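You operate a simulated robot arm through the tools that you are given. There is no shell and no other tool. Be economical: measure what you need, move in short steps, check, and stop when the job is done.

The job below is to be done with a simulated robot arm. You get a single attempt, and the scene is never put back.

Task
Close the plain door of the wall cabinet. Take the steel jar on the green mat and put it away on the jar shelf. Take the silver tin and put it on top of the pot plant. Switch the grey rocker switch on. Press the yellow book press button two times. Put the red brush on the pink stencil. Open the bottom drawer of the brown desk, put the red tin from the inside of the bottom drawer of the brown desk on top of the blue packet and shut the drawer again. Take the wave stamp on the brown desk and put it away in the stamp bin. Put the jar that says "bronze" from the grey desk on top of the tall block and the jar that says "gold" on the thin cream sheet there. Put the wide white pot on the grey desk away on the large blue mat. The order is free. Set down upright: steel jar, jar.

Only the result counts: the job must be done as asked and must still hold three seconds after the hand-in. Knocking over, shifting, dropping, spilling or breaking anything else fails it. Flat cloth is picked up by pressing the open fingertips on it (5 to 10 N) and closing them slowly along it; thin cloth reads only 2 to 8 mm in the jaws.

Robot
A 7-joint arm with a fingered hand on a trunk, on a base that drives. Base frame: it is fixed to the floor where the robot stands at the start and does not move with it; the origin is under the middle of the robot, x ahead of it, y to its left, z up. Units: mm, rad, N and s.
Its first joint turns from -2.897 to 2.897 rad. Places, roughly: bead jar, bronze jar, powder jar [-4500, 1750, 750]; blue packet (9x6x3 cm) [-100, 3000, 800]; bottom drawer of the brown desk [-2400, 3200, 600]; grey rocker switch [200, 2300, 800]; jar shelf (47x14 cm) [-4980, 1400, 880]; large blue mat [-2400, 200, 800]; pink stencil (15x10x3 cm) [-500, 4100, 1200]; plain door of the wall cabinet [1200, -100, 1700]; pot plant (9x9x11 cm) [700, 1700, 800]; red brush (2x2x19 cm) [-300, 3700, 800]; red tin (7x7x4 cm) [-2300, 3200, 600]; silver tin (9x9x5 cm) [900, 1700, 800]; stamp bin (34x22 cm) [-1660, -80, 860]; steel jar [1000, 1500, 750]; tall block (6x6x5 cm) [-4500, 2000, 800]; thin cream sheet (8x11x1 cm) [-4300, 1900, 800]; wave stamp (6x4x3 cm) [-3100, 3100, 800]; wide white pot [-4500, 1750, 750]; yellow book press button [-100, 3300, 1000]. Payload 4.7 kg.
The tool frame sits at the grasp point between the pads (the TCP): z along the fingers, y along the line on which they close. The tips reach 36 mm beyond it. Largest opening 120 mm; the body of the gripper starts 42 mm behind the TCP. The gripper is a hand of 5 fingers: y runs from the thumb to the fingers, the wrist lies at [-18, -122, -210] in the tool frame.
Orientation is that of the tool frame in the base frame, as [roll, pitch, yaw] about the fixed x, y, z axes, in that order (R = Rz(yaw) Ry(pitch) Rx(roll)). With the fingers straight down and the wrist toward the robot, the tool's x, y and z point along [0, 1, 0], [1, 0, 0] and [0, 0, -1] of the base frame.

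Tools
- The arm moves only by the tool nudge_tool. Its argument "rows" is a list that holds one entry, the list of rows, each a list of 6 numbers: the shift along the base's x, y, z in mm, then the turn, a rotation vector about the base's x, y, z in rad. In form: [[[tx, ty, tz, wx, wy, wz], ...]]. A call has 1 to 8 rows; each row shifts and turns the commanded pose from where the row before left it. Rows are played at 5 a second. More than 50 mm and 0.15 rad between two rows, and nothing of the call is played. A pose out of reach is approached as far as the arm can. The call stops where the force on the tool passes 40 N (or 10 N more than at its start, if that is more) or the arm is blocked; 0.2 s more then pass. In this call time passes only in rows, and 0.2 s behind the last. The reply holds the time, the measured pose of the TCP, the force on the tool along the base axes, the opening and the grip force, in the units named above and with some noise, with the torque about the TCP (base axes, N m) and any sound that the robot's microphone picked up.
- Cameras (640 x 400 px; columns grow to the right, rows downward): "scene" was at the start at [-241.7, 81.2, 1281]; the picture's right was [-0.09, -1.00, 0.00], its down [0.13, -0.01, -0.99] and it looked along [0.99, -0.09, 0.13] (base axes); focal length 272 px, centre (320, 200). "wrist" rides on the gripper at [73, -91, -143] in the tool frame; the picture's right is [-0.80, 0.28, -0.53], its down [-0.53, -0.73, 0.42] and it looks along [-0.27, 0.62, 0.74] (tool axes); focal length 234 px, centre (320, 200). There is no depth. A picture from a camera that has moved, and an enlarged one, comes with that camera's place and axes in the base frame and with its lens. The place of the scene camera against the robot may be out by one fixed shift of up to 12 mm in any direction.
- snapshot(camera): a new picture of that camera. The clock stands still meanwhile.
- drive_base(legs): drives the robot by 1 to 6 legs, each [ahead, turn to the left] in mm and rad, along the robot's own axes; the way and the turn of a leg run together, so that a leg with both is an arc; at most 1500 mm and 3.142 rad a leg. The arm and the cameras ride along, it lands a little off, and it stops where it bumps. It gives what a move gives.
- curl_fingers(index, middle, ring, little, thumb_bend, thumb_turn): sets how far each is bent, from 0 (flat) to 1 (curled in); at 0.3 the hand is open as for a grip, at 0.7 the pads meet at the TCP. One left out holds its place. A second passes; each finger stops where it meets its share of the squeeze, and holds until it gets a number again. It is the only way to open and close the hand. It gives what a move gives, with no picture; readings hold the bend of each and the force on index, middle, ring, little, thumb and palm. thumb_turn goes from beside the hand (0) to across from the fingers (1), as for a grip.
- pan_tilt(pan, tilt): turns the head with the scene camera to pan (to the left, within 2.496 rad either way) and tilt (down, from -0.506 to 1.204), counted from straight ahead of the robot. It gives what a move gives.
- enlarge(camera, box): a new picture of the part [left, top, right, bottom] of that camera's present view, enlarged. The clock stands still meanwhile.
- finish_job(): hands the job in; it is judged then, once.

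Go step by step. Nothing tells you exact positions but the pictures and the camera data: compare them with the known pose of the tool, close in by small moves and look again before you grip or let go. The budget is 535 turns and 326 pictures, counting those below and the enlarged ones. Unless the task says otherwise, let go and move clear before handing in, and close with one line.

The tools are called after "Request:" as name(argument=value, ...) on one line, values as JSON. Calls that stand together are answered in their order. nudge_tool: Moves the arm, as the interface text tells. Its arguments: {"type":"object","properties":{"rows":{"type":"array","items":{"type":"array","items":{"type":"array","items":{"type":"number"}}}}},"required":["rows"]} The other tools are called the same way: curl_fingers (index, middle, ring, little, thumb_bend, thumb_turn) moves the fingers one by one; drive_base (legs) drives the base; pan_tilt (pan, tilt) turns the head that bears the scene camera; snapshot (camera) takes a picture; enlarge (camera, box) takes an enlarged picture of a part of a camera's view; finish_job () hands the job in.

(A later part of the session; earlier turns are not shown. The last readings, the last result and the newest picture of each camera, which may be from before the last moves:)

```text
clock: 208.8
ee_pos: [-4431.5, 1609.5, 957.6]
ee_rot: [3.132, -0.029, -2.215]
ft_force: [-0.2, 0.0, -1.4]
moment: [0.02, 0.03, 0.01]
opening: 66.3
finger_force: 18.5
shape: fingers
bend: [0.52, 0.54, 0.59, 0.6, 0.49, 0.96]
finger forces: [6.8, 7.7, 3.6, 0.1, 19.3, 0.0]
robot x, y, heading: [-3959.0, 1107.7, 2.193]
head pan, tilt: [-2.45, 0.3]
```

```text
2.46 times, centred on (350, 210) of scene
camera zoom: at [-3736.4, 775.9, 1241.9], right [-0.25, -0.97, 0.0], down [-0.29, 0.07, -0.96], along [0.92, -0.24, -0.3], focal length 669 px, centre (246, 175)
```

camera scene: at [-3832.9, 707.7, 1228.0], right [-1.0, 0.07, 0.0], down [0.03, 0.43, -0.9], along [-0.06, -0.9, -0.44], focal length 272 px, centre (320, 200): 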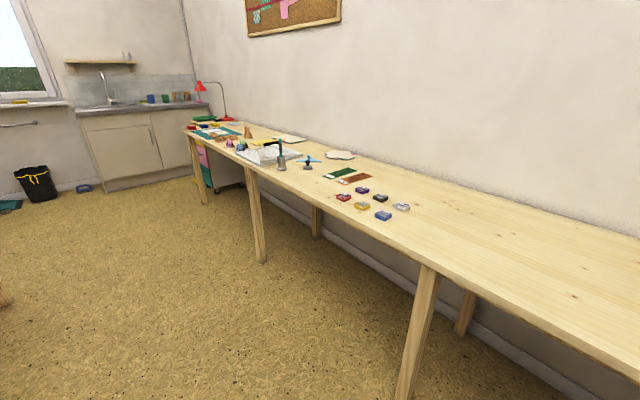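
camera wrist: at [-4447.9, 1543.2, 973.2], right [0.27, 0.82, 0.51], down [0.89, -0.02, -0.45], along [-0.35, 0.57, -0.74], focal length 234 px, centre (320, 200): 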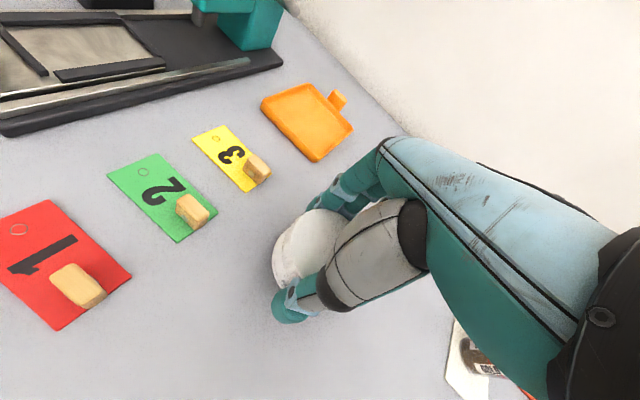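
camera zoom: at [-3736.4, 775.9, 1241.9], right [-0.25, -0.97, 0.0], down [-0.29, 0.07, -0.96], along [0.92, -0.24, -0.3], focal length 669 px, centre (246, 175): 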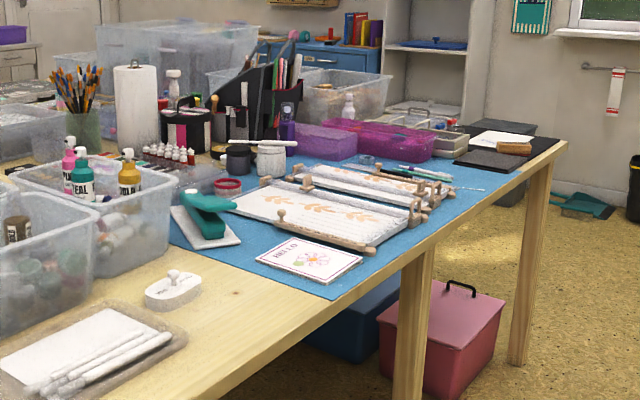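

The large blue mat covers the table edge at about p [-2400, 200] and is partly free near the edge. I reverse along the lane, then turn toward the table.

Request:
drive_base(legs=[[-1400, 0], [-230, 0], [0, -1.571]])

Request:
pan_tilt(pan=0.1, tilt=0.5)

Request:
snapshot(camera="scene")

Request:
snapshot(camera="wrist")

```text
clock: 221.0
ee_pos: [-2495.9, 251.8, 958.8]
ee_rot: [3.132, -0.027, 2.486]
ft_force: [0.1, 0.1, -0.8]
moment: [-0.01, 0.0, 0.02]
opening: 65.3
finger_force: 17.7
shape: fingers
bend: [0.52, 0.54, 0.59, 0.6, 0.5, 0.96]
finger forces: [6.8, 7.4, 3.3, 0.1, 18.0, 0.0]
robot x, y, heading: [-3004.8, -216.9, 0.617]
head pan, tilt: [-2.45, 0.3]
```

```text
clock: 223.3
ee_pos: [-2496.6, 252.6, 958.8]
ee_rot: [3.132, -0.027, 2.487]
ft_force: [-0.3, 0.1, -1.8]
moment: [-0.01, 0.02, -0.02]
opening: 65.6
finger_force: 17.4
shape: fingers
bend: [0.52, 0.54, 0.59, 0.6, 0.5, 0.96]
finger forces: [6.7, 7.3, 3.3, 0.0, 18.0, 0.0]
robot x, y, heading: [-3006.2, -217.2, 0.614]
head pan, tilt: [0.099, 0.499]
```

```text
214 pictures are left
camera scene: at [-3249.4, -272.8, 1223.5], right [0.66, -0.76, 0.0], down [-0.36, -0.31, -0.88], along [0.66, 0.58, -0.48], focal length 272 px, centre (320, 200)
```

scene: 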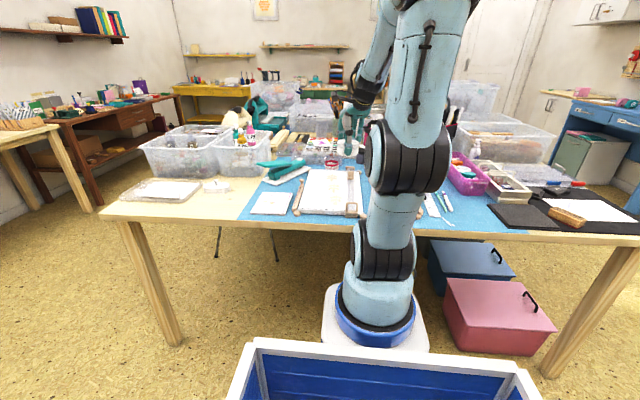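

```text
213 pictures are left
camera wrist: at [-2607.5, 220.4, 1102.7], right [0.82, -0.28, 0.51], down [-0.03, -0.89, -0.45], along [0.58, 0.35, -0.74], focal length 234 px, centre (320, 200)
```

wrist: 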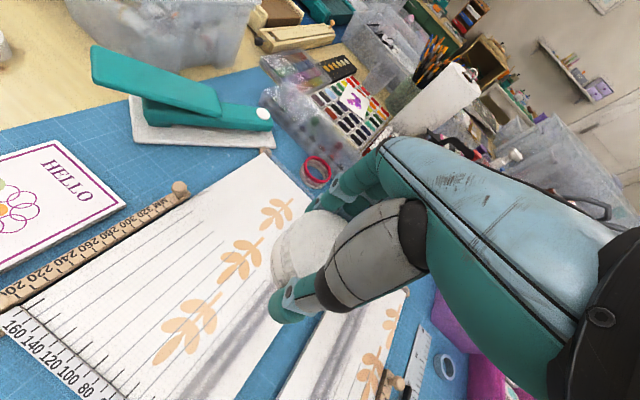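

The pot hovers over the loom on the mat. I look for a free spot on the mat, both sides.

Request:
enlarge(camera="scene", box=[220, 140, 380, 240])

Request:
enlarge(camera="scene", box=[400, 140, 560, 240])

```text
4.00 times, centred on (300, 190) of scene
camera zoom: at [-3249.4, -272.8, 1223.5], right [0.66, -0.76, 0.0], down [-0.36, -0.31, -0.88], along [0.66, 0.58, -0.48], focal length 1088 px, centre (400, 240)
```

zoom: 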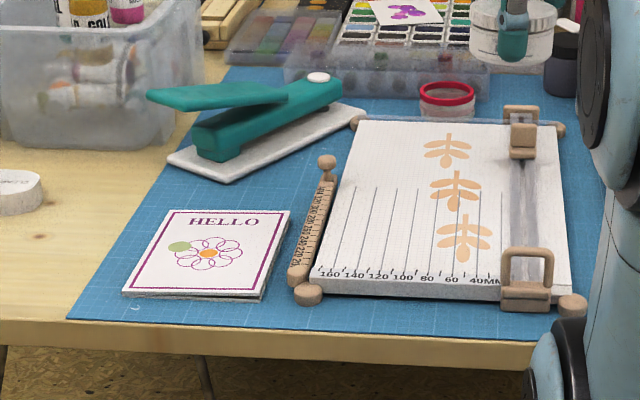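

```text
4.00 times, centred on (480, 190) of scene
camera zoom: at [-3249.4, -272.8, 1223.5], right [0.66, -0.76, 0.0], down [-0.36, -0.31, -0.88], along [0.66, 0.58, -0.48], focal length 1088 px, centre (-320, 240)
```

zoom: 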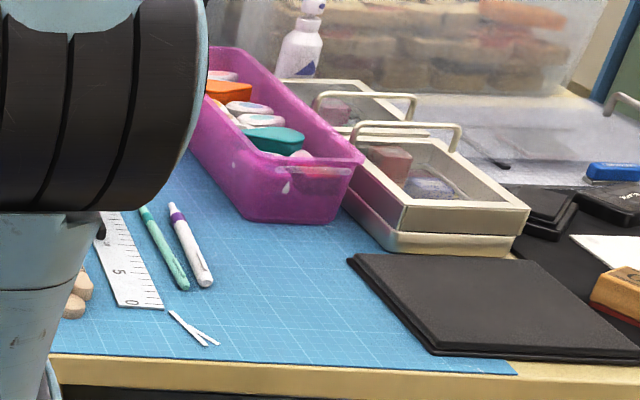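

There is a free patch of blue mat between the pens and the black pad, at about [-2322, -146]. I swing the pot over there.

Request:
nudge_tool(rows=[[[32, -34, 0, 0, 0, -0.09], [32, -34, 0, 0, 0, -0.1], [32, -34, 0, 0, 0, -0.1], [12, -36, 0, 0, 0, -0.085], [12, -36, 0, 0, 0, -0.085], [12, -36, 0, 0, 0, -0.085], [13, -36, 0, 0, 0, -0.085]]])

Request:
nudge_tool(rows=[[[7, -38, 0, 0, 0, -0.085], [7, -38, 0, 0, 0, -0.085], [7, -38, 0, 0, 0, -0.085], [7, -37, -20, 0, 0, -0.085]]])

Request:
snapshot(camera="wrist")

Request:
enlarge(camera="scene", box=[400, 130, 560, 240])

```text
clock: 224.9
ee_pos: [-2352.9, 6.1, 957.2]
ee_rot: [3.13, -0.031, 1.856]
ft_force: [0.2, -0.7, -1.8]
moment: [-0.01, -0.03, 0.04]
opening: 65.1
finger_force: 18.3
shape: fingers
bend: [0.53, 0.54, 0.59, 0.6, 0.5, 0.96]
finger forces: [6.7, 7.2, 3.3, 0.0, 17.8, 0.1]
robot x, y, heading: [-3008.3, -217.1, 0.616]
head pan, tilt: [0.099, 0.499]
```

```text
clock: 225.9
ee_pos: [-2323.7, -144.8, 937.4]
ee_rot: [3.13, -0.028, 1.517]
ft_force: [-0.8, -0.2, -1.0]
moment: [0.05, 0.01, 0.02]
opening: 65.0
finger_force: 17.6
shape: fingers
bend: [0.53, 0.54, 0.59, 0.6, 0.5, 0.96]
finger forces: [6.7, 7.4, 3.2, 0.1, 17.6, 0.0]
robot x, y, heading: [-3007.9, -215.3, 0.618]
head pan, tilt: [0.099, 0.499]
```

```text
210 pictures are left
camera wrist: at [-2413.2, -71.3, 1082.9], right [0.23, -0.83, 0.51], down [-0.75, -0.48, -0.45], along [0.62, -0.28, -0.74], focal length 234 px, centre (320, 200)
```

wrist: 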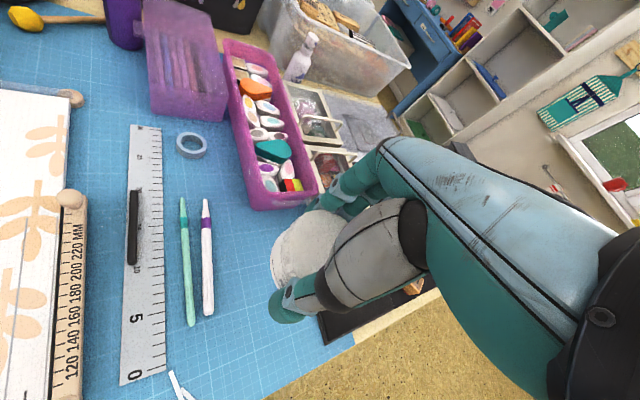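

```text
3.64 times, centred on (480, 185) of scene
camera zoom: at [-3249.4, -272.9, 1223.5], right [0.66, -0.75, 0.0], down [-0.36, -0.31, -0.88], along [0.66, 0.58, -0.48], focal length 989 px, centre (-262, 254)
```

zoom: 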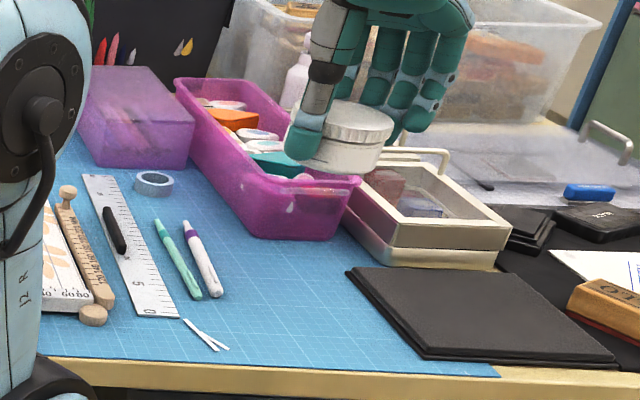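

The patch lies directly below. I lower the pot.

Request:
nudge_tool(rows=[[[-3, 0, -40, 0, 0, 0], [0, 0, -40, 0, 0, 0], [0, 0, -30, 0, 0, 0]]])

Request:
snapshot(camera="wrist")

Request:
enlarge(camera="scene", box=[400, 130, 560, 240])

```text
clock: 226.7
ee_pos: [-2326.1, -143.7, 827.2]
ee_rot: [3.13, -0.027, 1.518]
ft_force: [-0.4, 0.3, -1.0]
moment: [-0.04, -0.03, -0.02]
opening: 65.1
finger_force: 18.2
shape: fingers
bend: [0.53, 0.54, 0.59, 0.6, 0.5, 0.96]
finger forces: [6.8, 7.3, 3.5, 0.0, 17.6, 0.0]
robot x, y, heading: [-3002.2, -215.4, 0.617]
head pan, tilt: [0.099, 0.499]
```

```text
208 pictures are left
camera wrist: at [-2416.2, -71.0, 972.3], right [0.23, -0.83, 0.51], down [-0.75, -0.48, -0.45], along [0.62, -0.28, -0.74], focal length 234 px, centre (320, 200)
```

wrist: 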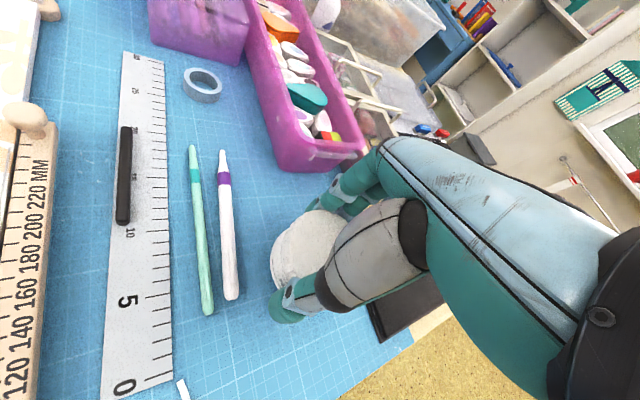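

```text
3.64 times, centred on (480, 185) of scene
camera zoom: at [-3249.5, -272.9, 1223.5], right [0.66, -0.75, 0.0], down [-0.36, -0.31, -0.88], along [0.66, 0.58, -0.48], focal length 989 px, centre (-262, 254)
```

zoom: 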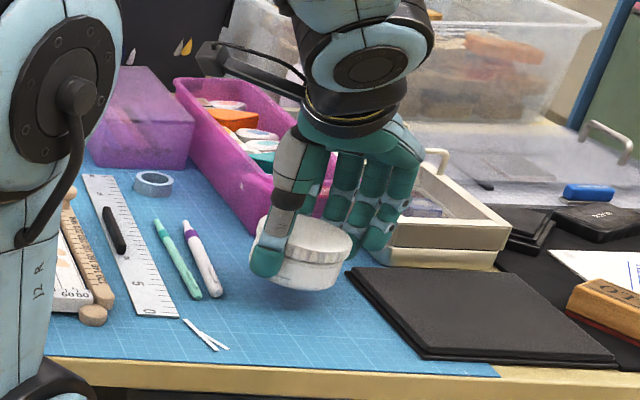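

Clear on all sides. I lower to contact in small steps.

Request:
nudge_tool(rows=[[[-2, 0, -18, 0, 0, 0], [0, 0, -5, 0, 0, 0]]])

Request:
nudge_tool(rows=[[[0, 0, -3, 0, 0, 0]]])

Request:
nudge_tool(rows=[[[0, 0, -2, 0, 0, 0]]])

```text
clock: 227.3
ee_pos: [-2328.8, -143.5, 804.7]
ee_rot: [3.13, -0.027, 1.517]
ft_force: [-0.1, -0.4, -0.9]
moment: [-0.02, 0.0, -0.01]
opening: 64.8
finger_force: 17.6
shape: fingers
bend: [0.53, 0.54, 0.59, 0.6, 0.5, 0.96]
finger forces: [6.7, 7.3, 3.4, 0.1, 17.6, 0.1]
robot x, y, heading: [-3007.1, -218.0, 0.619]
head pan, tilt: [0.099, 0.499]
```

```text
clock: 227.7
ee_pos: [-2328.1, -143.2, 802.0]
ee_rot: [3.131, -0.026, 1.515]
ft_force: [-0.4, 2.0, 3.1]
moment: [-0.08, -0.06, 0.01]
opening: 65.1
finger_force: 18.1
shape: fingers
bend: [0.53, 0.54, 0.59, 0.6, 0.5, 0.96]
finger forces: [6.9, 7.2, 3.7, 0.0, 18.8, 0.0]
robot x, y, heading: [-3003.2, -216.2, 0.615]
head pan, tilt: [0.099, 0.499]
```

```text
clock: 228.1
ee_pos: [-2328.2, -144.4, 800.7]
ee_rot: [3.128, -0.029, 1.518]
ft_force: [-1.5, 1.7, 13.9]
moment: [-0.15, -0.35, 0.03]
opening: 65.1
finger_force: 19.6
shape: fingers
bend: [0.53, 0.54, 0.59, 0.6, 0.5, 0.95]
finger forces: [7.0, 7.8, 4.1, 0.0, 20.7, 0.0]
robot x, y, heading: [-3006.0, -214.4, 0.618]
head pan, tilt: [0.099, 0.499]
```

The pot is down. I open in stages and rise.

Request:
curl_fingers(index=0.47, middle=0.48, ring=0.5, little=0.55, thumb_bend=0.45)

Request:
curl_fingers(index=0.36, middle=0.36, ring=0.38, little=0.45, thumb_bend=0.33)

Request:
nudge_tool(rows=[[[0, 0, 15, 0, 0, 0], [0, 0, 30, 0, 0, 0], [0, 0, 40, 0, 0, 0], [0, 0, 40, 0, 0, 0]]])

Request:
snapshot(camera="wrist")

Request:
enlarge(camera="scene", box=[400, 130, 560, 240])

```text
clock: 229.1
ee_pos: [-2328.1, -145.2, 800.0]
ee_rot: [3.13, -0.027, 1.517]
ft_force: [-0.8, 0.7, -0.2]
moment: [-0.02, -0.01, -0.03]
opening: 76.0
finger_force: 0.1
shape: fingers
bend: [0.47, 0.48, 0.5, 0.55, 0.44, 0.97]
finger forces: [0.1, 0.0, 0.0, 0.1, 1.1, 0.0]
robot x, y, heading: [-3005.5, -219.7, 0.617]
head pan, tilt: [0.099, 0.499]
```

```text
clock: 230.1
ee_pos: [-2328.9, -144.3, 800.1]
ee_rot: [3.131, -0.026, 1.519]
ft_force: [-0.9, 0.6, 0.2]
moment: [0.02, 0.01, -0.02]
opening: 108.8
finger_force: 0.1
shape: fingers
bend: [0.36, 0.36, 0.38, 0.45, 0.33, 0.97]
finger forces: [0.0, 0.1, 0.0, 0.1, 0.0, 0.0]
robot x, y, heading: [-3004.0, -219.7, 0.618]
head pan, tilt: [0.099, 0.499]
```

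```text
clock: 231.1
ee_pos: [-2327.8, -144.2, 924.4]
ee_rot: [3.134, -0.03, 1.517]
ft_force: [-0.4, 0.5, 0.0]
moment: [0.0, 0.0, 0.0]
opening: 108.8
finger_force: 0.0
shape: fingers
bend: [0.36, 0.36, 0.38, 0.45, 0.33, 0.97]
finger forces: [0.0, 0.0, 0.0, 0.0, 0.1, 0.0]
robot x, y, heading: [-3006.1, -215.8, 0.616]
head pan, tilt: [0.099, 0.499]
```

```text
206 pictures are left
camera wrist: at [-2417.2, -71.0, 1069.9], right [0.23, -0.83, 0.5], down [-0.76, -0.48, -0.45], along [0.61, -0.28, -0.74], focal length 234 px, centre (320, 200)
```

wrist: 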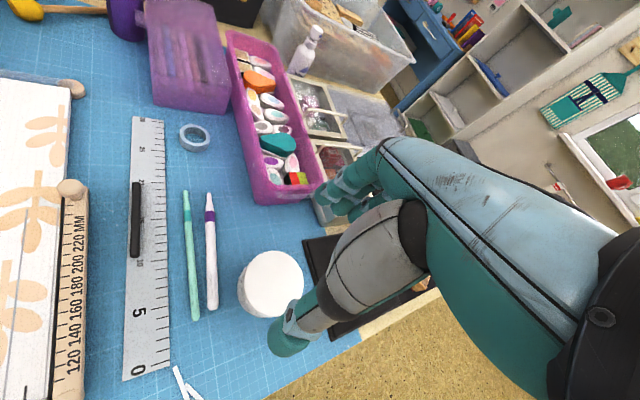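

```text
3.64 times, centred on (480, 185) of scene
camera zoom: at [-3249.2, -272.8, 1223.6], right [0.66, -0.76, 0.0], down [-0.36, -0.31, -0.88], along [0.66, 0.58, -0.48], focal length 989 px, centre (-262, 254)
```

zoom: 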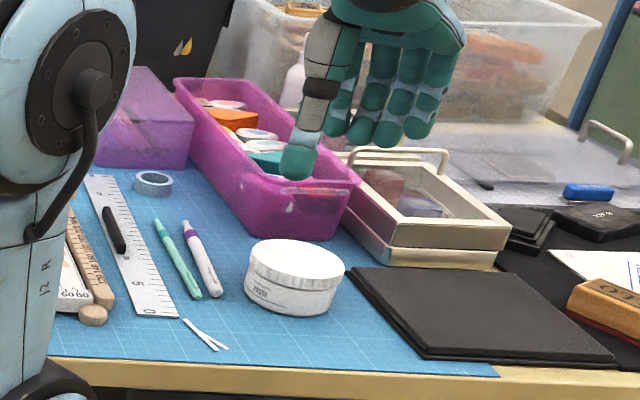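

The pot stands on the blue mat. Next is the brown desk. I raise the arm, turn and drive back to the lane along the far wall.

Request:
nudge_tool(rows=[[[-10, 0, 40, 0, 0, 0], [-20, 30, 20, 0, 0, 0.06], [-20, 40, 0, 0, 0, 0.07], [-20, 40, 0, 0, 0, 0.07], [-20, 40, 0, 0, 0, 0.07]]])

Request:
drive_base(legs=[[-60, 0], [0, 1.578], [1400, 0], [200, 0], [0, -1.571]])

Request:
pan_tilt(pan=0.3, tilt=0.35)

Request:
snapshot(camera="scene")

```text
clock: 232.3
ee_pos: [-2407.2, -0.6, 944.6]
ee_rot: [3.127, -0.037, 1.795]
ft_force: [0.0, 0.1, -0.9]
moment: [0.06, 0.05, 0.06]
opening: 108.8
finger_force: 0.1
shape: fingers
bend: [0.36, 0.36, 0.38, 0.45, 0.33, 0.98]
finger forces: [0.0, 0.0, 0.0, 0.0, 0.0, 0.0]
out of reach, approached as far as the arm can: row 4, 5
robot x, y, heading: [-3005.2, -218.5, 0.614]
head pan, tilt: [0.099, 0.499]
```

```text
clock: 248.7
ee_pos: [-3400.2, 1261.0, 944.2]
ee_rot: [3.126, -0.037, 1.798]
ft_force: [0.0, -0.1, 1.0]
moment: [0.02, 0.02, 0.0]
opening: 108.9
finger_force: 0.1
shape: fingers
bend: [0.36, 0.36, 0.38, 0.45, 0.33, 0.98]
finger forces: [0.0, 0.0, 0.1, 0.0, 0.0, 0.0]
robot x, y, heading: [-3997.9, 1042.8, 0.617]
head pan, tilt: [0.099, 0.499]
```

```text
clock: 249.4
ee_pos: [-3401.2, 1260.9, 944.3]
ee_rot: [3.127, -0.036, 1.799]
ft_force: [0.7, 1.0, 0.5]
moment: [0.01, 0.03, 0.04]
opening: 108.9
finger_force: 0.1
shape: fingers
bend: [0.36, 0.36, 0.38, 0.45, 0.33, 0.98]
finger forces: [0.0, 0.1, 0.0, 0.0, 0.0, 0.1]
robot x, y, heading: [-3996.1, 1042.0, 0.618]
head pan, tilt: [0.3, 0.351]
```

```text
204 pictures are left
camera scene: at [-4252.1, 998.8, 1237.2], right [0.8, -0.61, 0.0], down [-0.21, -0.27, -0.94], along [0.57, 0.75, -0.34], focal length 272 px, centre (320, 200)
```

scene: 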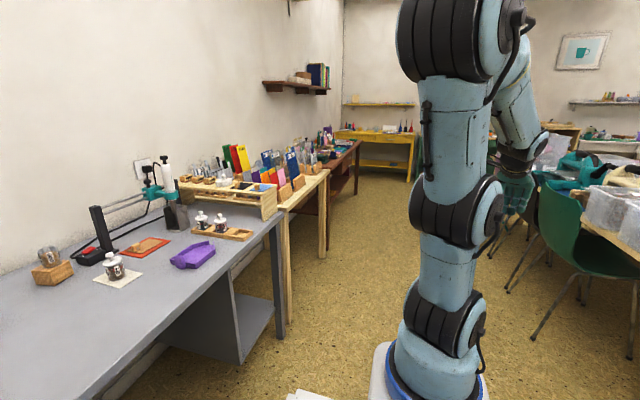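

Bronze and gold stand well. I drive along the lane to the brown desk.

Request:
drive_base(legs=[[1400, 0.01], [800, 0]])

Request:
drive_base(legs=[[0, 1.571]])

Request:
pan_tilt(pan=0.0, tilt=0.5)

Request:
snapshot(camera="scene")

```text
clock: 260.4
ee_pos: [-1614.4, 2570.8, 944.4]
ee_rot: [3.128, -0.037, 1.81]
ft_force: [0.2, 0.4, -0.3]
moment: [0.01, 0.05, 0.01]
opening: 109.2
finger_force: 0.0
shape: fingers
bend: [0.36, 0.36, 0.38, 0.45, 0.33, 0.98]
finger forces: [0.1, 0.1, 0.1, 0.0, 0.1, 0.0]
robot x, y, heading: [-2204.2, 2346.6, 0.63]
head pan, tilt: [0.3, 0.351]
```

```text
clock: 264.6
ee_pos: [-2431.0, 2940.5, 943.7]
ee_rot: [3.129, -0.037, -2.91]
ft_force: [-0.1, 0.6, 0.4]
moment: [0.03, -0.02, -0.01]
opening: 109.1
finger_force: 0.2
shape: fingers
bend: [0.36, 0.36, 0.38, 0.45, 0.33, 0.98]
finger forces: [0.0, 0.1, 0.1, 0.0, 0.1, 0.0]
robot x, y, heading: [-2209.6, 2347.3, 2.193]
head pan, tilt: [0.3, 0.351]
```

```text
clock: 265.4
ee_pos: [-2431.7, 2939.6, 945.2]
ee_rot: [3.127, -0.036, -2.911]
ft_force: [-0.3, -0.3, 0.2]
moment: [-0.03, -0.03, 0.02]
opening: 109.1
finger_force: 0.1
shape: fingers
bend: [0.36, 0.36, 0.38, 0.45, 0.33, 0.98]
finger forces: [0.0, 0.0, 0.0, 0.0, 0.0, 0.0]
robot x, y, heading: [-2205.9, 2342.1, 2.195]
head pan, tilt: [0.0, 0.499]
```

```text
203 pictures are left
camera scene: at [-2131.4, 2114.1, 1223.5], right [0.81, 0.59, 0.0], down [0.28, -0.39, -0.88], along [-0.51, 0.71, -0.48], focal length 272 px, centre (320, 200)
```

scene: 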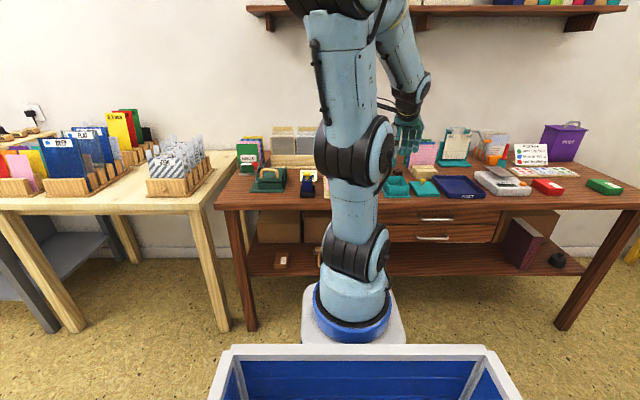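

The two drawer handles are near p [-2283, 3110]; the bottom one at z ≈ 555. I will stand parallel to the desk so that the arm's axis is straight in front of the drawer.

Request:
drive_base(legs=[[0, -1.57], [120, 0]])

Request:
pan_tilt(pan=1.3, tilt=0.65)

Request:
snapshot(camera="scene")

```text
clock: 270.4
ee_pos: [-1517.9, 2645.7, 945.1]
ee_rot: [3.128, -0.036, 1.815]
ft_force: [-0.1, -0.3, 0.7]
moment: [-0.01, 0.01, 0.02]
opening: 108.9
finger_force: 0.0
shape: fingers
bend: [0.36, 0.36, 0.38, 0.45, 0.33, 0.98]
finger forces: [0.0, 0.0, 0.1, 0.0, 0.1, 0.1]
robot x, y, heading: [-2107.5, 2414.8, 0.633]
head pan, tilt: [0.0, 0.499]
```

```text
clock: 271.9
ee_pos: [-1517.3, 2645.5, 943.8]
ee_rot: [3.128, -0.036, 1.816]
ft_force: [-0.2, 0.3, 0.3]
moment: [0.01, -0.01, 0.01]
opening: 109.1
finger_force: 0.1
shape: fingers
bend: [0.36, 0.36, 0.38, 0.45, 0.33, 0.98]
finger forces: [0.0, 0.0, 0.0, 0.1, 0.0, 0.1]
robot x, y, heading: [-2111.0, 2420.7, 0.637]
head pan, tilt: [1.3, 0.649]
```

```text
202 pictures are left
camera scene: at [-2451.8, 2376.7, 1210.2], right [0.93, 0.36, 0.0], down [0.22, -0.56, -0.8], along [-0.28, 0.74, -0.6], focal length 272 px, centre (320, 200)
```

scene: 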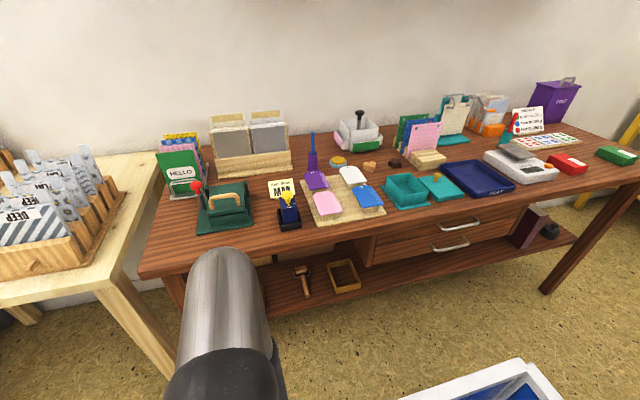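

The bottom handle is at about [-2278, 3072, 578]. I swing the arm around to face the desk.

Request:
nudge_tool(rows=[[[5, 46, 0, 0, 0, 0.12], [-14, 41, 0, 0, 0, 0.115], [-19, 40, 0, 0, 0, 0.115], [-23, 37, 0, 0, 0, 0.115], [-27, 35, 0, 0, 0, 0.115], [-31, 31, 0, 0, 0, 0.115]]])

Request:
nudge_tool(rows=[[[-34, 28, 0, 0, 0, 0.115], [-37, 24, 0, 0, 0, 0.115], [-39, 20, 0, 0, 0, 0.115], [-41, 15, 0, 0, 0, 0.115], [-43, 11, 0, 0, 0, 0.115], [-44, 6, 0, 0, 0, 0.115], [-44, 1, 0, 0, 0, 0.115]]])

Request:
nudge_tool(rows=[[[-44, -4, 0, 0, 0, 0.115], [-43, -8, 0, 0, 0, 0.115], [-41, -13, 0, 0, 0, 0.115], [-41, -18, 0, 0, 0, 0.115], [-38, -22, 0, 0, 0, 0.115]]])

Request:
snapshot(camera="scene")

```text
clock: 273.3
ee_pos: [-1626.2, 2877.3, 944.2]
ee_rot: [3.128, -0.037, 2.511]
ft_force: [0.1, 0.7, 0.7]
moment: [-0.03, -0.01, 0.0]
opening: 109.1
finger_force: 0.0
shape: fingers
bend: [0.36, 0.36, 0.38, 0.45, 0.33, 0.98]
finger forces: [0.0, 0.0, 0.0, 0.0, 0.1, 0.1]
robot x, y, heading: [-2110.1, 2417.9, 0.635]
head pan, tilt: [1.3, 0.649]
```

```text
clock: 274.9
ee_pos: [-1908.3, 2981.4, 944.8]
ee_rot: [3.127, -0.039, -2.968]
ft_force: [0.9, 0.6, 0.0]
moment: [-0.03, -0.01, -0.03]
opening: 109.2
finger_force: 0.1
shape: fingers
bend: [0.36, 0.36, 0.38, 0.45, 0.33, 0.98]
finger forces: [0.0, 0.1, 0.0, 0.0, 0.0, 0.1]
robot x, y, heading: [-2113.4, 2419.6, 0.64]
head pan, tilt: [1.3, 0.649]
```

```text
clock: 276.1
ee_pos: [-2114.5, 2914.8, 943.7]
ee_rot: [3.126, -0.037, -2.392]
ft_force: [-0.7, 0.6, 0.1]
moment: [-0.01, -0.01, -0.01]
opening: 109.0
finger_force: 0.1
shape: fingers
bend: [0.36, 0.36, 0.38, 0.45, 0.33, 0.98]
finger forces: [0.1, 0.1, 0.0, 0.0, 0.0, 0.0]
robot x, y, heading: [-2111.9, 2418.1, 0.634]
head pan, tilt: [1.3, 0.649]
```

```text
201 pictures are left
camera scene: at [-2451.9, 2376.8, 1210.1], right [0.93, 0.36, 0.0], down [0.22, -0.56, -0.8], along [-0.28, 0.74, -0.6], focal length 272 px, centre (320, 200)
```

scene: 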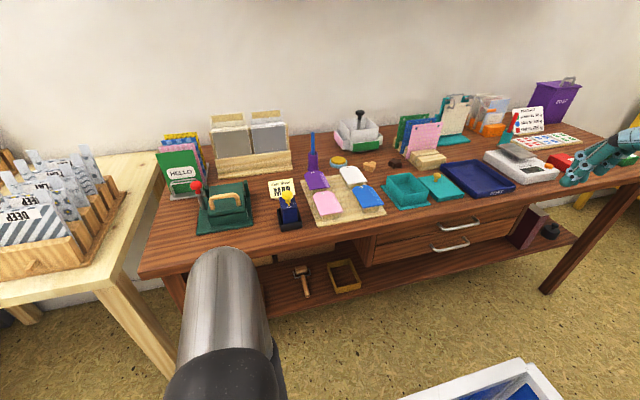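

I now lower the hand while pitching the fingers forward toward the drawer front.

Request:
nudge_tool(rows=[[[-9, 11, -30, 0.105, 0.076, -0.02], [-9, 11, -30, 0.105, 0.076, -0.02], [-9, 11, -30, 0.105, 0.076, -0.02], [-9, 11, -30, 0.105, 0.076, 0], [-9, 11, -30, 0.105, 0.076, 0], [-9, 11, -30, 0.105, 0.076, 0]]])

Request:
snapshot(camera="wrist")

Request:
pan_tilt(pan=0.9, tilt=0.6)

Request:
snapshot(camera="scene")

```text
clock: 277.5
ee_pos: [-2169.2, 2982.3, 765.1]
ee_rot: [2.35, 0.028, -2.456]
ft_force: [-0.7, -0.1, 1.1]
moment: [0.0, -0.02, 0.04]
opening: 109.3
finger_force: 0.0
shape: fingers
bend: [0.36, 0.36, 0.38, 0.45, 0.33, 0.98]
finger forces: [0.0, 0.1, 0.1, 0.1, 0.0, 0.0]
robot x, y, heading: [-2108.0, 2419.2, 0.638]
head pan, tilt: [1.3, 0.649]
```

```text
200 pictures are left
camera wrist: at [-2121.0, 2807.1, 799.1], right [0.72, 0.36, 0.59], down [0.56, 0.19, -0.81], along [-0.4, 0.91, -0.07], focal length 234 px, centre (320, 200)
```

wrist: 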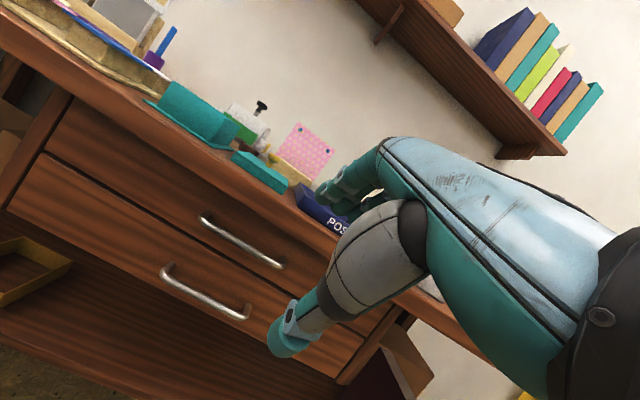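

```text
clock: 278.4
ee_pos: [-2169.7, 2982.0, 765.2]
ee_rot: [2.351, 0.024, -2.452]
ft_force: [0.0, -1.1, 0.9]
moment: [-0.02, -0.02, -0.01]
opening: 108.8
finger_force: 0.0
shape: fingers
bend: [0.36, 0.36, 0.38, 0.45, 0.33, 0.98]
finger forces: [0.1, 0.0, 0.1, 0.0, 0.0, 0.0]
robot x, y, heading: [-2111.9, 2416.4, 0.631]
head pan, tilt: [0.901, 0.6]
```

```text
199 pictures are left
camera scene: at [-2418.0, 2383.9, 1214.4], right [1.0, -0.03, 0.0], down [-0.02, -0.56, -0.82], along [0.03, 0.82, -0.57], focal length 272 px, centre (320, 200)
```

scene: 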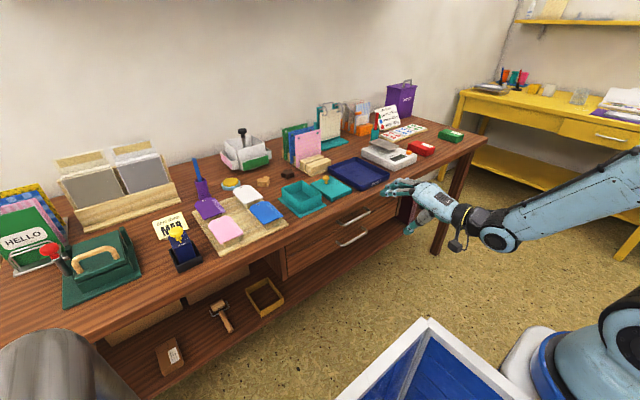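

The handle bar is confirmed at about [-2283, 3069, 578]. I finish the pitch and come to 70 mm in front of the bar.

Request:
curl_fingers(index=0.42, middle=0.42, ring=0.42, little=0.42, thumb_bend=0.42)

Request:
nudge_tool(rows=[[[-12, 5, -31, 0.105, 0.076, 0], [-12, 5, -31, 0.105, 0.076, 0], [-12, 5, -31, 0.105, 0.076, 0], [-12, 5, -31, 0.105, 0.076, 0], [-12, 5, -31, 0.105, 0.076, 0], [-12, 5, -31, 0.105, 0.076, 0]]])

Request:
snapshot(camera="wrist")

Request:
snapshot(camera="scene")

```text
clock: 279.4
ee_pos: [-2169.6, 2982.8, 764.5]
ee_rot: [2.353, 0.026, -2.454]
ft_force: [-0.5, 0.3, 0.1]
moment: [-0.03, 0.01, 0.04]
opening: 87.6
finger_force: 0.0
shape: fingers
bend: [0.42, 0.42, 0.42, 0.42, 0.42, 0.98]
finger forces: [0.0, 0.0, 0.0, 0.0, 0.0, 0.0]
robot x, y, heading: [-2108.4, 2417.9, 0.631]
head pan, tilt: [0.901, 0.6]
```

```text
clock: 280.6
ee_pos: [-2257.8, 3053.4, 698.1]
ee_rot: [1.537, 0.073, -2.49]
ft_force: [22.0, -34.0, 16.9]
moment: [2.27, 1.33, -0.42]
opening: 101.8
finger_force: 27.6
shape: fingers
bend: [0.31, 0.34, 0.4, 0.4, 0.42, 0.98]
finger forces: [10.8, 38.1, 3.0, 3.5, 0.0, 0.1]
out of reach, approached as far as the arm can: row 5, 6
robot x, y, heading: [-2110.4, 2416.2, 0.633]
head pan, tilt: [0.901, 0.6]
stopped in row 6: the force on the tool passed its limit at 115 N (the readings are from after the stop); the commanded pose is now the measured one
```

```text
198 pictures are left
camera wrist: at [-2224.8, 2901.9, 596.9], right [0.95, 0.05, 0.32], down [0.19, 0.71, -0.68], along [-0.26, 0.7, 0.66], focal length 234 px, centre (320, 200)
```

wrist: 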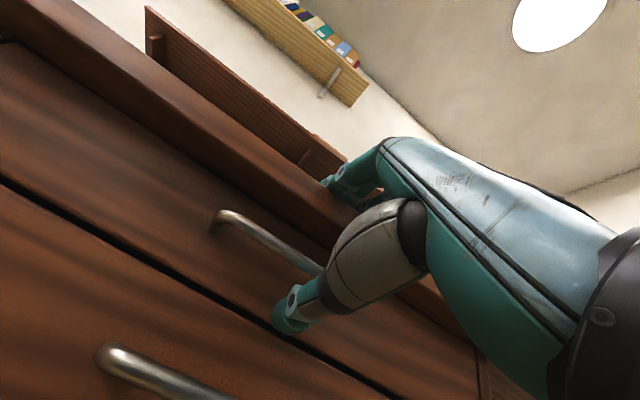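

```text
197 pictures are left
camera scene: at [-2417.3, 2383.2, 1214.6], right [1.0, -0.04, 0.0], down [-0.02, -0.56, -0.83], along [0.03, 0.83, -0.56], focal length 272 px, centre (320, 200)
```

scene: 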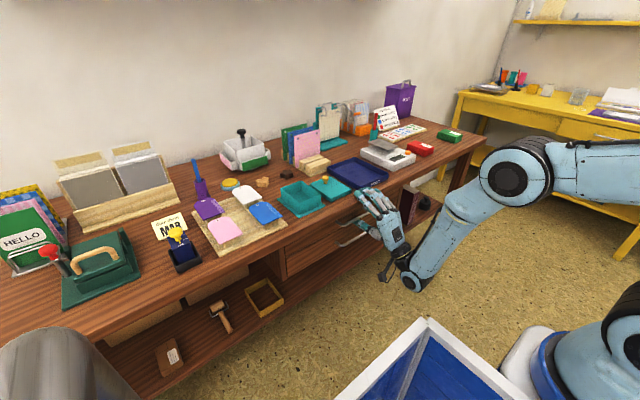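

The low forward pose was out of reach and the fingers bumped the desk's front edge. I back off first and check that nothing moved.

Request:
nudge_tool(rows=[[[17, -24, 0, 0, 0, 0], [17, -24, 5, -0.05, -0.04, 0], [20, -30, 20, -0.105, -0.076, 0], [20, -30, 30, -0.105, -0.076, 0], [20, -30, 30, -0.105, -0.076, 0]]])

Request:
enlarge(camera="scene", box=[180, 80, 480, 280])

```text
clock: 280.9
ee_pos: [-2256.8, 3052.2, 698.2]
ee_rot: [1.551, 0.075, -2.491]
ft_force: [29.8, -42.9, 16.4]
moment: [2.68, 1.72, -0.55]
opening: 101.4
finger_force: 30.3
shape: fingers
bend: [0.31, 0.33, 0.4, 0.4, 0.42, 0.98]
finger forces: [10.4, 45.7, 2.5, 2.9, 0.0, 0.1]
out of reach, approached as far as the arm can: row 1
robot x, y, heading: [-2109.8, 2416.8, 0.631]
head pan, tilt: [0.901, 0.6]
stopped in row 1: the force on the tool passed its limit at 67 N (the readings are from after the stop); the commanded pose is now the measured one
```

```text
2.00 times, centred on (330, 180) of scene
camera zoom: at [-2417.0, 2383.1, 1214.6], right [1.0, -0.04, 0.0], down [-0.02, -0.56, -0.83], along [0.03, 0.83, -0.56], focal length 544 px, centre (300, 240)
```

zoom: 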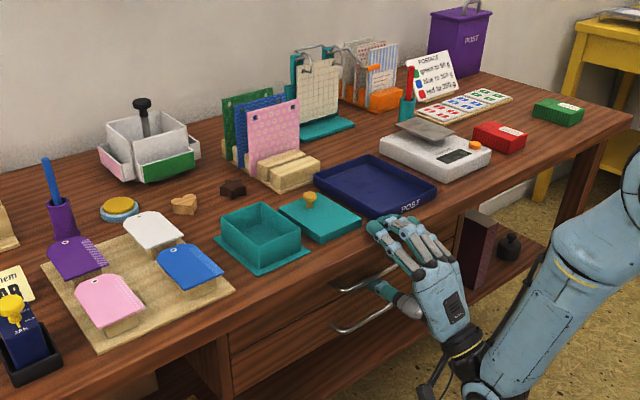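

The hand must un-pitch while drawing back. I retry with rotation included.

Request:
nudge_tool(rows=[[[12, -17, 4, -0.1, -0.072, 0]]])

```text
clock: 281.3
ee_pos: [-2247.7, 3039.2, 701.6]
ee_rot: [1.672, 0.072, -2.48]
ft_force: [-2.7, 6.3, 10.7]
moment: [-0.01, -0.04, 0.0]
opening: 95.5
finger_force: 5.9
shape: fingers
bend: [0.36, 0.38, 0.4, 0.42, 0.42, 0.98]
finger forces: [4.2, 4.1, 3.1, 0.0, 0.0, 0.1]
robot x, y, heading: [-2108.2, 2418.0, 0.64]
head pan, tilt: [0.901, 0.6]
```

Request:
nudge_tool(rows=[[[20, -28, 3, -0.06, -0.043, 0], [22, -32, 5, -0.1, -0.072, 0], [22, -32, 15, -0.1, -0.072, 0], [20, -28, 30, -0.1, -0.072, 0]]])

Request:
enlarge(camera="scene", box=[180, 80, 480, 280])

```text
clock: 282.3
ee_pos: [-2159.6, 2917.3, 752.2]
ee_rot: [2.12, 0.047, -2.455]
ft_force: [0.2, 0.3, 0.8]
moment: [-0.01, 0.0, 0.02]
opening: 90.6
finger_force: 0.1
shape: fingers
bend: [0.39, 0.41, 0.42, 0.42, 0.42, 0.98]
finger forces: [0.1, 0.0, 0.1, 0.0, 0.0, 0.1]
robot x, y, heading: [-2109.2, 2414.9, 0.637]
head pan, tilt: [0.901, 0.6]
```

```text
2.00 times, centred on (330, 180) of scene
camera zoom: at [-2417.9, 2384.4, 1214.4], right [1.0, -0.04, 0.0], down [-0.02, -0.56, -0.83], along [0.03, 0.82, -0.56], focal length 544 px, centre (300, 240)
```

zoom: 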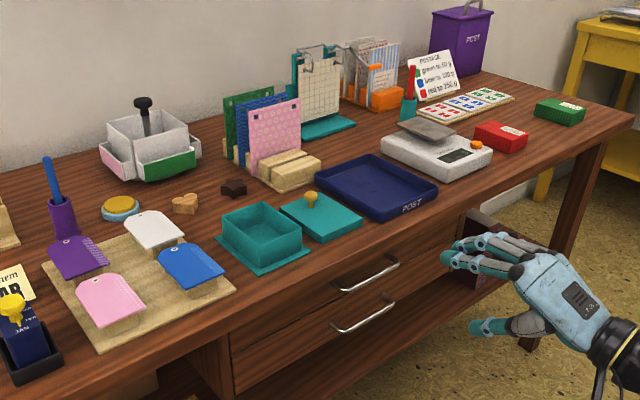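

Nothing was disturbed. I straighten the hand downward and then turn it by half a turn about its axis, so that I can approach with the thumb on top and the wrist above.

Request:
nudge_tool(rows=[[[4, -6, 20, -0.115, -0.083, 0], [4, -6, 20, -0.115, -0.083, 0], [4, -6, 20, -0.115, -0.083, 0], [4, -6, 20, -0.115, -0.083, 0], [4, -6, 20, -0.115, -0.083, 0], [4, -6, 20, -0.115, -0.083, 0], [0, 0, 10, -0.115, -0.083, 0]]])

Request:
nudge_tool(rows=[[[0, 0, 0, 0, 0, 0.145], [0, 0, 0, 0, 0, 0.145], [0, 0, 0, 0, 0, 0.145], [0, 0, 0, 0, 0, 0.145], [0, 0, 0, 0, 0, 0.145], [0, 0, 0, 0, 0, 0.145], [0, 0, 0, 0, 0, 0.145], [0, 0, 0, 0, 0, 0.145]]])

Request:
nudge_tool(rows=[[[0, 0, 0, 0, 0, 0.145], [0, 0, 0, 0, 0, 0.145], [0, 0, 0, 0, 0, 0.145], [0, 0, 0, 0, 0, 0.145], [0, 0, 0, 0, 0, 0.145], [0, 0, 0, 0, 0, 0.145], [0, 0, 0, 0, 0, 0.145], [0, 0, 0, 0, 0, 0.145]]])

Request:
snapshot(camera="scene")

```text
clock: 283.9
ee_pos: [-2157.9, 2880.6, 885.3]
ee_rot: [3.013, -0.157, -2.515]
ft_force: [3.0, -0.8, -2.6]
moment: [-0.06, 0.23, -0.06]
opening: 90.5
finger_force: 0.0
shape: fingers
bend: [0.39, 0.41, 0.42, 0.42, 0.42, 0.98]
finger forces: [0.1, 0.0, 0.0, 0.0, 0.0, 0.1]
out of reach, approached as far as the arm can: row 6, 7
robot x, y, heading: [-2112.0, 2417.5, 0.631]
head pan, tilt: [0.901, 0.6]
```

```text
clock: 285.7
ee_pos: [-2142.9, 2879.1, 876.9]
ee_rot: [3.051, -0.035, -1.264]
ft_force: [0.4, -0.4, 0.2]
moment: [0.01, 0.0, 0.01]
opening: 90.6
finger_force: 0.0
shape: fingers
bend: [0.39, 0.41, 0.42, 0.42, 0.42, 0.98]
finger forces: [0.1, 0.1, 0.0, 0.0, 0.1, 0.0]
robot x, y, heading: [-2112.4, 2418.8, 0.634]
head pan, tilt: [0.901, 0.6]
```

```text
clock: 287.5
ee_pos: [-2143.4, 2880.0, 877.3]
ee_rot: [3.05, -0.035, -0.103]
ft_force: [0.4, 0.8, -1.2]
moment: [-0.01, 0.0, -0.01]
opening: 90.5
finger_force: 0.0
shape: fingers
bend: [0.39, 0.41, 0.42, 0.42, 0.42, 0.98]
finger forces: [0.0, 0.0, 0.0, 0.0, 0.0, 0.0]
robot x, y, heading: [-2112.7, 2420.1, 0.636]
head pan, tilt: [0.901, 0.6]
```

```text
194 pictures are left
camera scene: at [-2417.9, 2384.6, 1214.4], right [1.0, -0.04, 0.0], down [-0.02, -0.56, -0.82], along [0.03, 0.82, -0.57], focal length 272 px, centre (320, 200)
```

scene: 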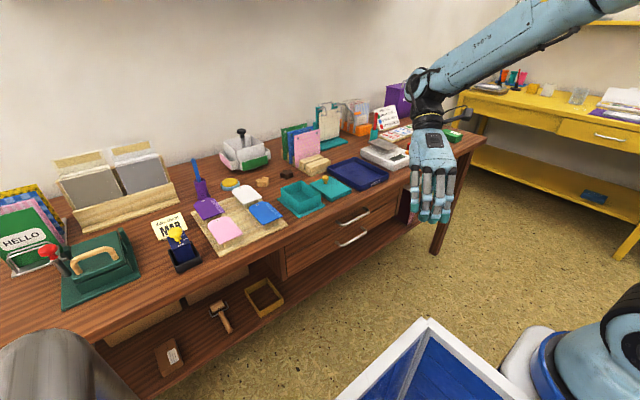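

That works. I finish the turn and pitch forward while coming down to the handle.

Request:
nudge_tool(rows=[[[0, 0, 0, 0, 0, 0.146], [0, 0, 0, 0, 0, 0.146], [0, 0, 0, 0, 0, 0.146], [0, 0, 0, 0, 0, 0.146], [0, 0, 0, 0, 0, 0.144]]])

Request:
nudge_tool(rows=[[[-8, 11, -25, 0.105, 0.076, 0], [-8, 11, -25, 0.105, 0.076, 0], [-8, 11, -25, 0.105, 0.076, 0], [-8, 11, -25, 0.105, 0.076, 0], [-8, 11, -25, 0.105, 0.076, 0], [-8, 11, -25, 0.105, 0.076, 0]]])

Request:
snapshot(camera="scene")

Request:
snapshot(camera="wrist")

```text
clock: 288.7
ee_pos: [-2246.8, 2801.3, 891.0]
ee_rot: [3.036, -0.002, 0.493]
ft_force: [-0.8, -1.0, -0.1]
moment: [0.04, 0.0, -0.01]
opening: 90.5
finger_force: 0.1
shape: fingers
bend: [0.39, 0.41, 0.42, 0.42, 0.42, 0.98]
finger forces: [0.0, 0.0, 0.0, 0.1, 0.1, 0.0]
out of reach, approached as far as the arm can: row 2, 3, 4, 5
robot x, y, heading: [-2111.6, 2416.1, 0.63]
head pan, tilt: [0.901, 0.6]
```

```text
clock: 290.1
ee_pos: [-2264.7, 2770.9, 853.3]
ee_rot: [-3.082, 0.027, 0.49]
ft_force: [0.5, 0.0, 0.8]
moment: [-0.01, 0.0, 0.0]
opening: 90.5
finger_force: 0.0
shape: fingers
bend: [0.39, 0.41, 0.42, 0.42, 0.42, 0.98]
finger forces: [0.0, 0.0, 0.1, 0.1, 0.0, 0.0]
out of reach, approached as far as the arm can: row 1, 2, 3, 4, 5, 6
robot x, y, heading: [-2112.8, 2418.0, 0.631]
head pan, tilt: [0.901, 0.6]
```

```text
193 pictures are left
camera scene: at [-2417.9, 2384.5, 1214.4], right [1.0, -0.04, 0.0], down [-0.02, -0.56, -0.82], along [0.03, 0.82, -0.57], focal length 272 px, centre (320, 200)
```

scene: 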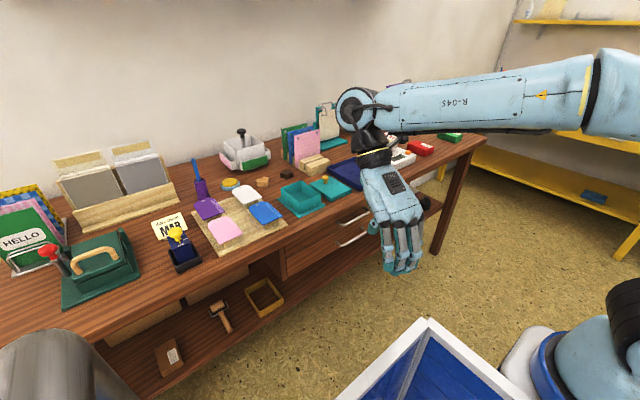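

```text
192 pictures are left
camera wrist: at [-2236.0, 2880.5, 999.9], right [-0.55, -0.65, 0.53], down [-0.83, 0.41, -0.37], along [0.02, -0.64, -0.76], focal length 234 px, centre (320, 200)
```

wrist: 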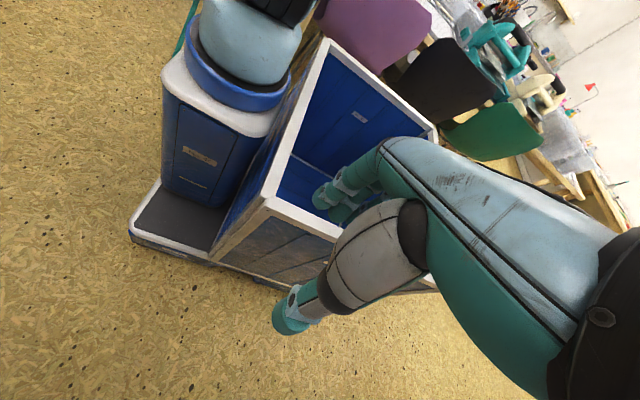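

The half-turned pose is limited too. I go back to the normal hand orientation and plan a 45° downward grasp on the bar with the arm's axis offset to the left.

Request:
nudge_tool(rows=[[[10, 10, 5, 0, 0, -0.12], [10, 12, 5, 0, 0, -0.145], [10, 12, 0, 0, 0, -0.145], [10, 12, 0, 0, 0, -0.145], [10, 12, 0, 0, 0, -0.145], [10, 12, 0, 0, 0, -0.145], [0, 0, 0, 0, 0, -0.145], [0, 0, 0, 0, 0, -0.145]]])

Request:
nudge_tool(rows=[[[0, 0, 0, 0, 0, -0.145], [0, 0, 0, 0, 0, -0.145], [0, 0, 0, 0, 0, -0.145], [0, 0, 0, 0, 0, -0.145], [0, 0, 0, 0, 0, -0.145], [0, 0, 0, 0, 0, -0.145], [0, 0, 0, 0, 0, -0.145], [0, 0, 0, 0, 0, -0.145]]])

Request:
nudge_tool(rows=[[[0, 0, 0, 0, 0, -0.145], [0, 0, 0, 0, 0, -0.145], [0, 0, 0, 0, 0, -0.145]]])

Request:
drive_base(legs=[[-370, 0]])

```text
clock: 291.9
ee_pos: [-2204.5, 2841.9, 863.1]
ee_rot: [-3.084, 0.026, -0.647]
ft_force: [-0.3, -0.4, 0.3]
moment: [-0.01, 0.04, -0.04]
opening: 90.6
finger_force: 0.1
shape: fingers
bend: [0.39, 0.41, 0.42, 0.42, 0.42, 0.98]
finger forces: [0.0, 0.0, 0.0, 0.0, 0.1, 0.0]
robot x, y, heading: [-2110.4, 2414.1, 0.635]
head pan, tilt: [0.901, 0.6]
```

```text
clock: 293.7
ee_pos: [-2204.6, 2841.9, 863.1]
ee_rot: [-3.084, 0.027, -1.806]
ft_force: [0.3, -0.1, -1.0]
moment: [0.02, 0.0, 0.0]
opening: 90.7
finger_force: 0.1
shape: fingers
bend: [0.39, 0.41, 0.42, 0.42, 0.42, 0.98]
finger forces: [0.0, 0.0, 0.1, 0.1, 0.0, 0.1]
robot x, y, heading: [-2111.3, 2417.7, 0.631]
head pan, tilt: [0.901, 0.6]
```

```text
clock: 294.5
ee_pos: [-2203.2, 2842.5, 863.1]
ee_rot: [-3.088, 0.021, -2.235]
ft_force: [1.0, -1.0, 0.8]
moment: [0.11, 0.03, 0.02]
opening: 90.7
finger_force: 0.1
shape: fingers
bend: [0.39, 0.41, 0.42, 0.42, 0.42, 0.98]
finger forces: [0.0, 0.0, 0.0, 0.0, 0.0, 0.1]
robot x, y, heading: [-2108.1, 2418.0, 0.635]
head pan, tilt: [0.901, 0.6]
```

```text
clock: 296.9
ee_pos: [-2500.9, 2624.1, 862.4]
ee_rot: [-3.088, 0.02, -2.236]
ft_force: [0.7, -0.1, 1.3]
moment: [-0.04, -0.06, -0.08]
opening: 90.6
finger_force: 0.2
shape: fingers
bend: [0.39, 0.41, 0.42, 0.42, 0.42, 0.98]
finger forces: [0.0, 0.1, 0.0, 0.0, 0.0, 0.1]
robot x, y, heading: [-2409.6, 2198.7, 0.629]
head pan, tilt: [0.901, 0.6]
```

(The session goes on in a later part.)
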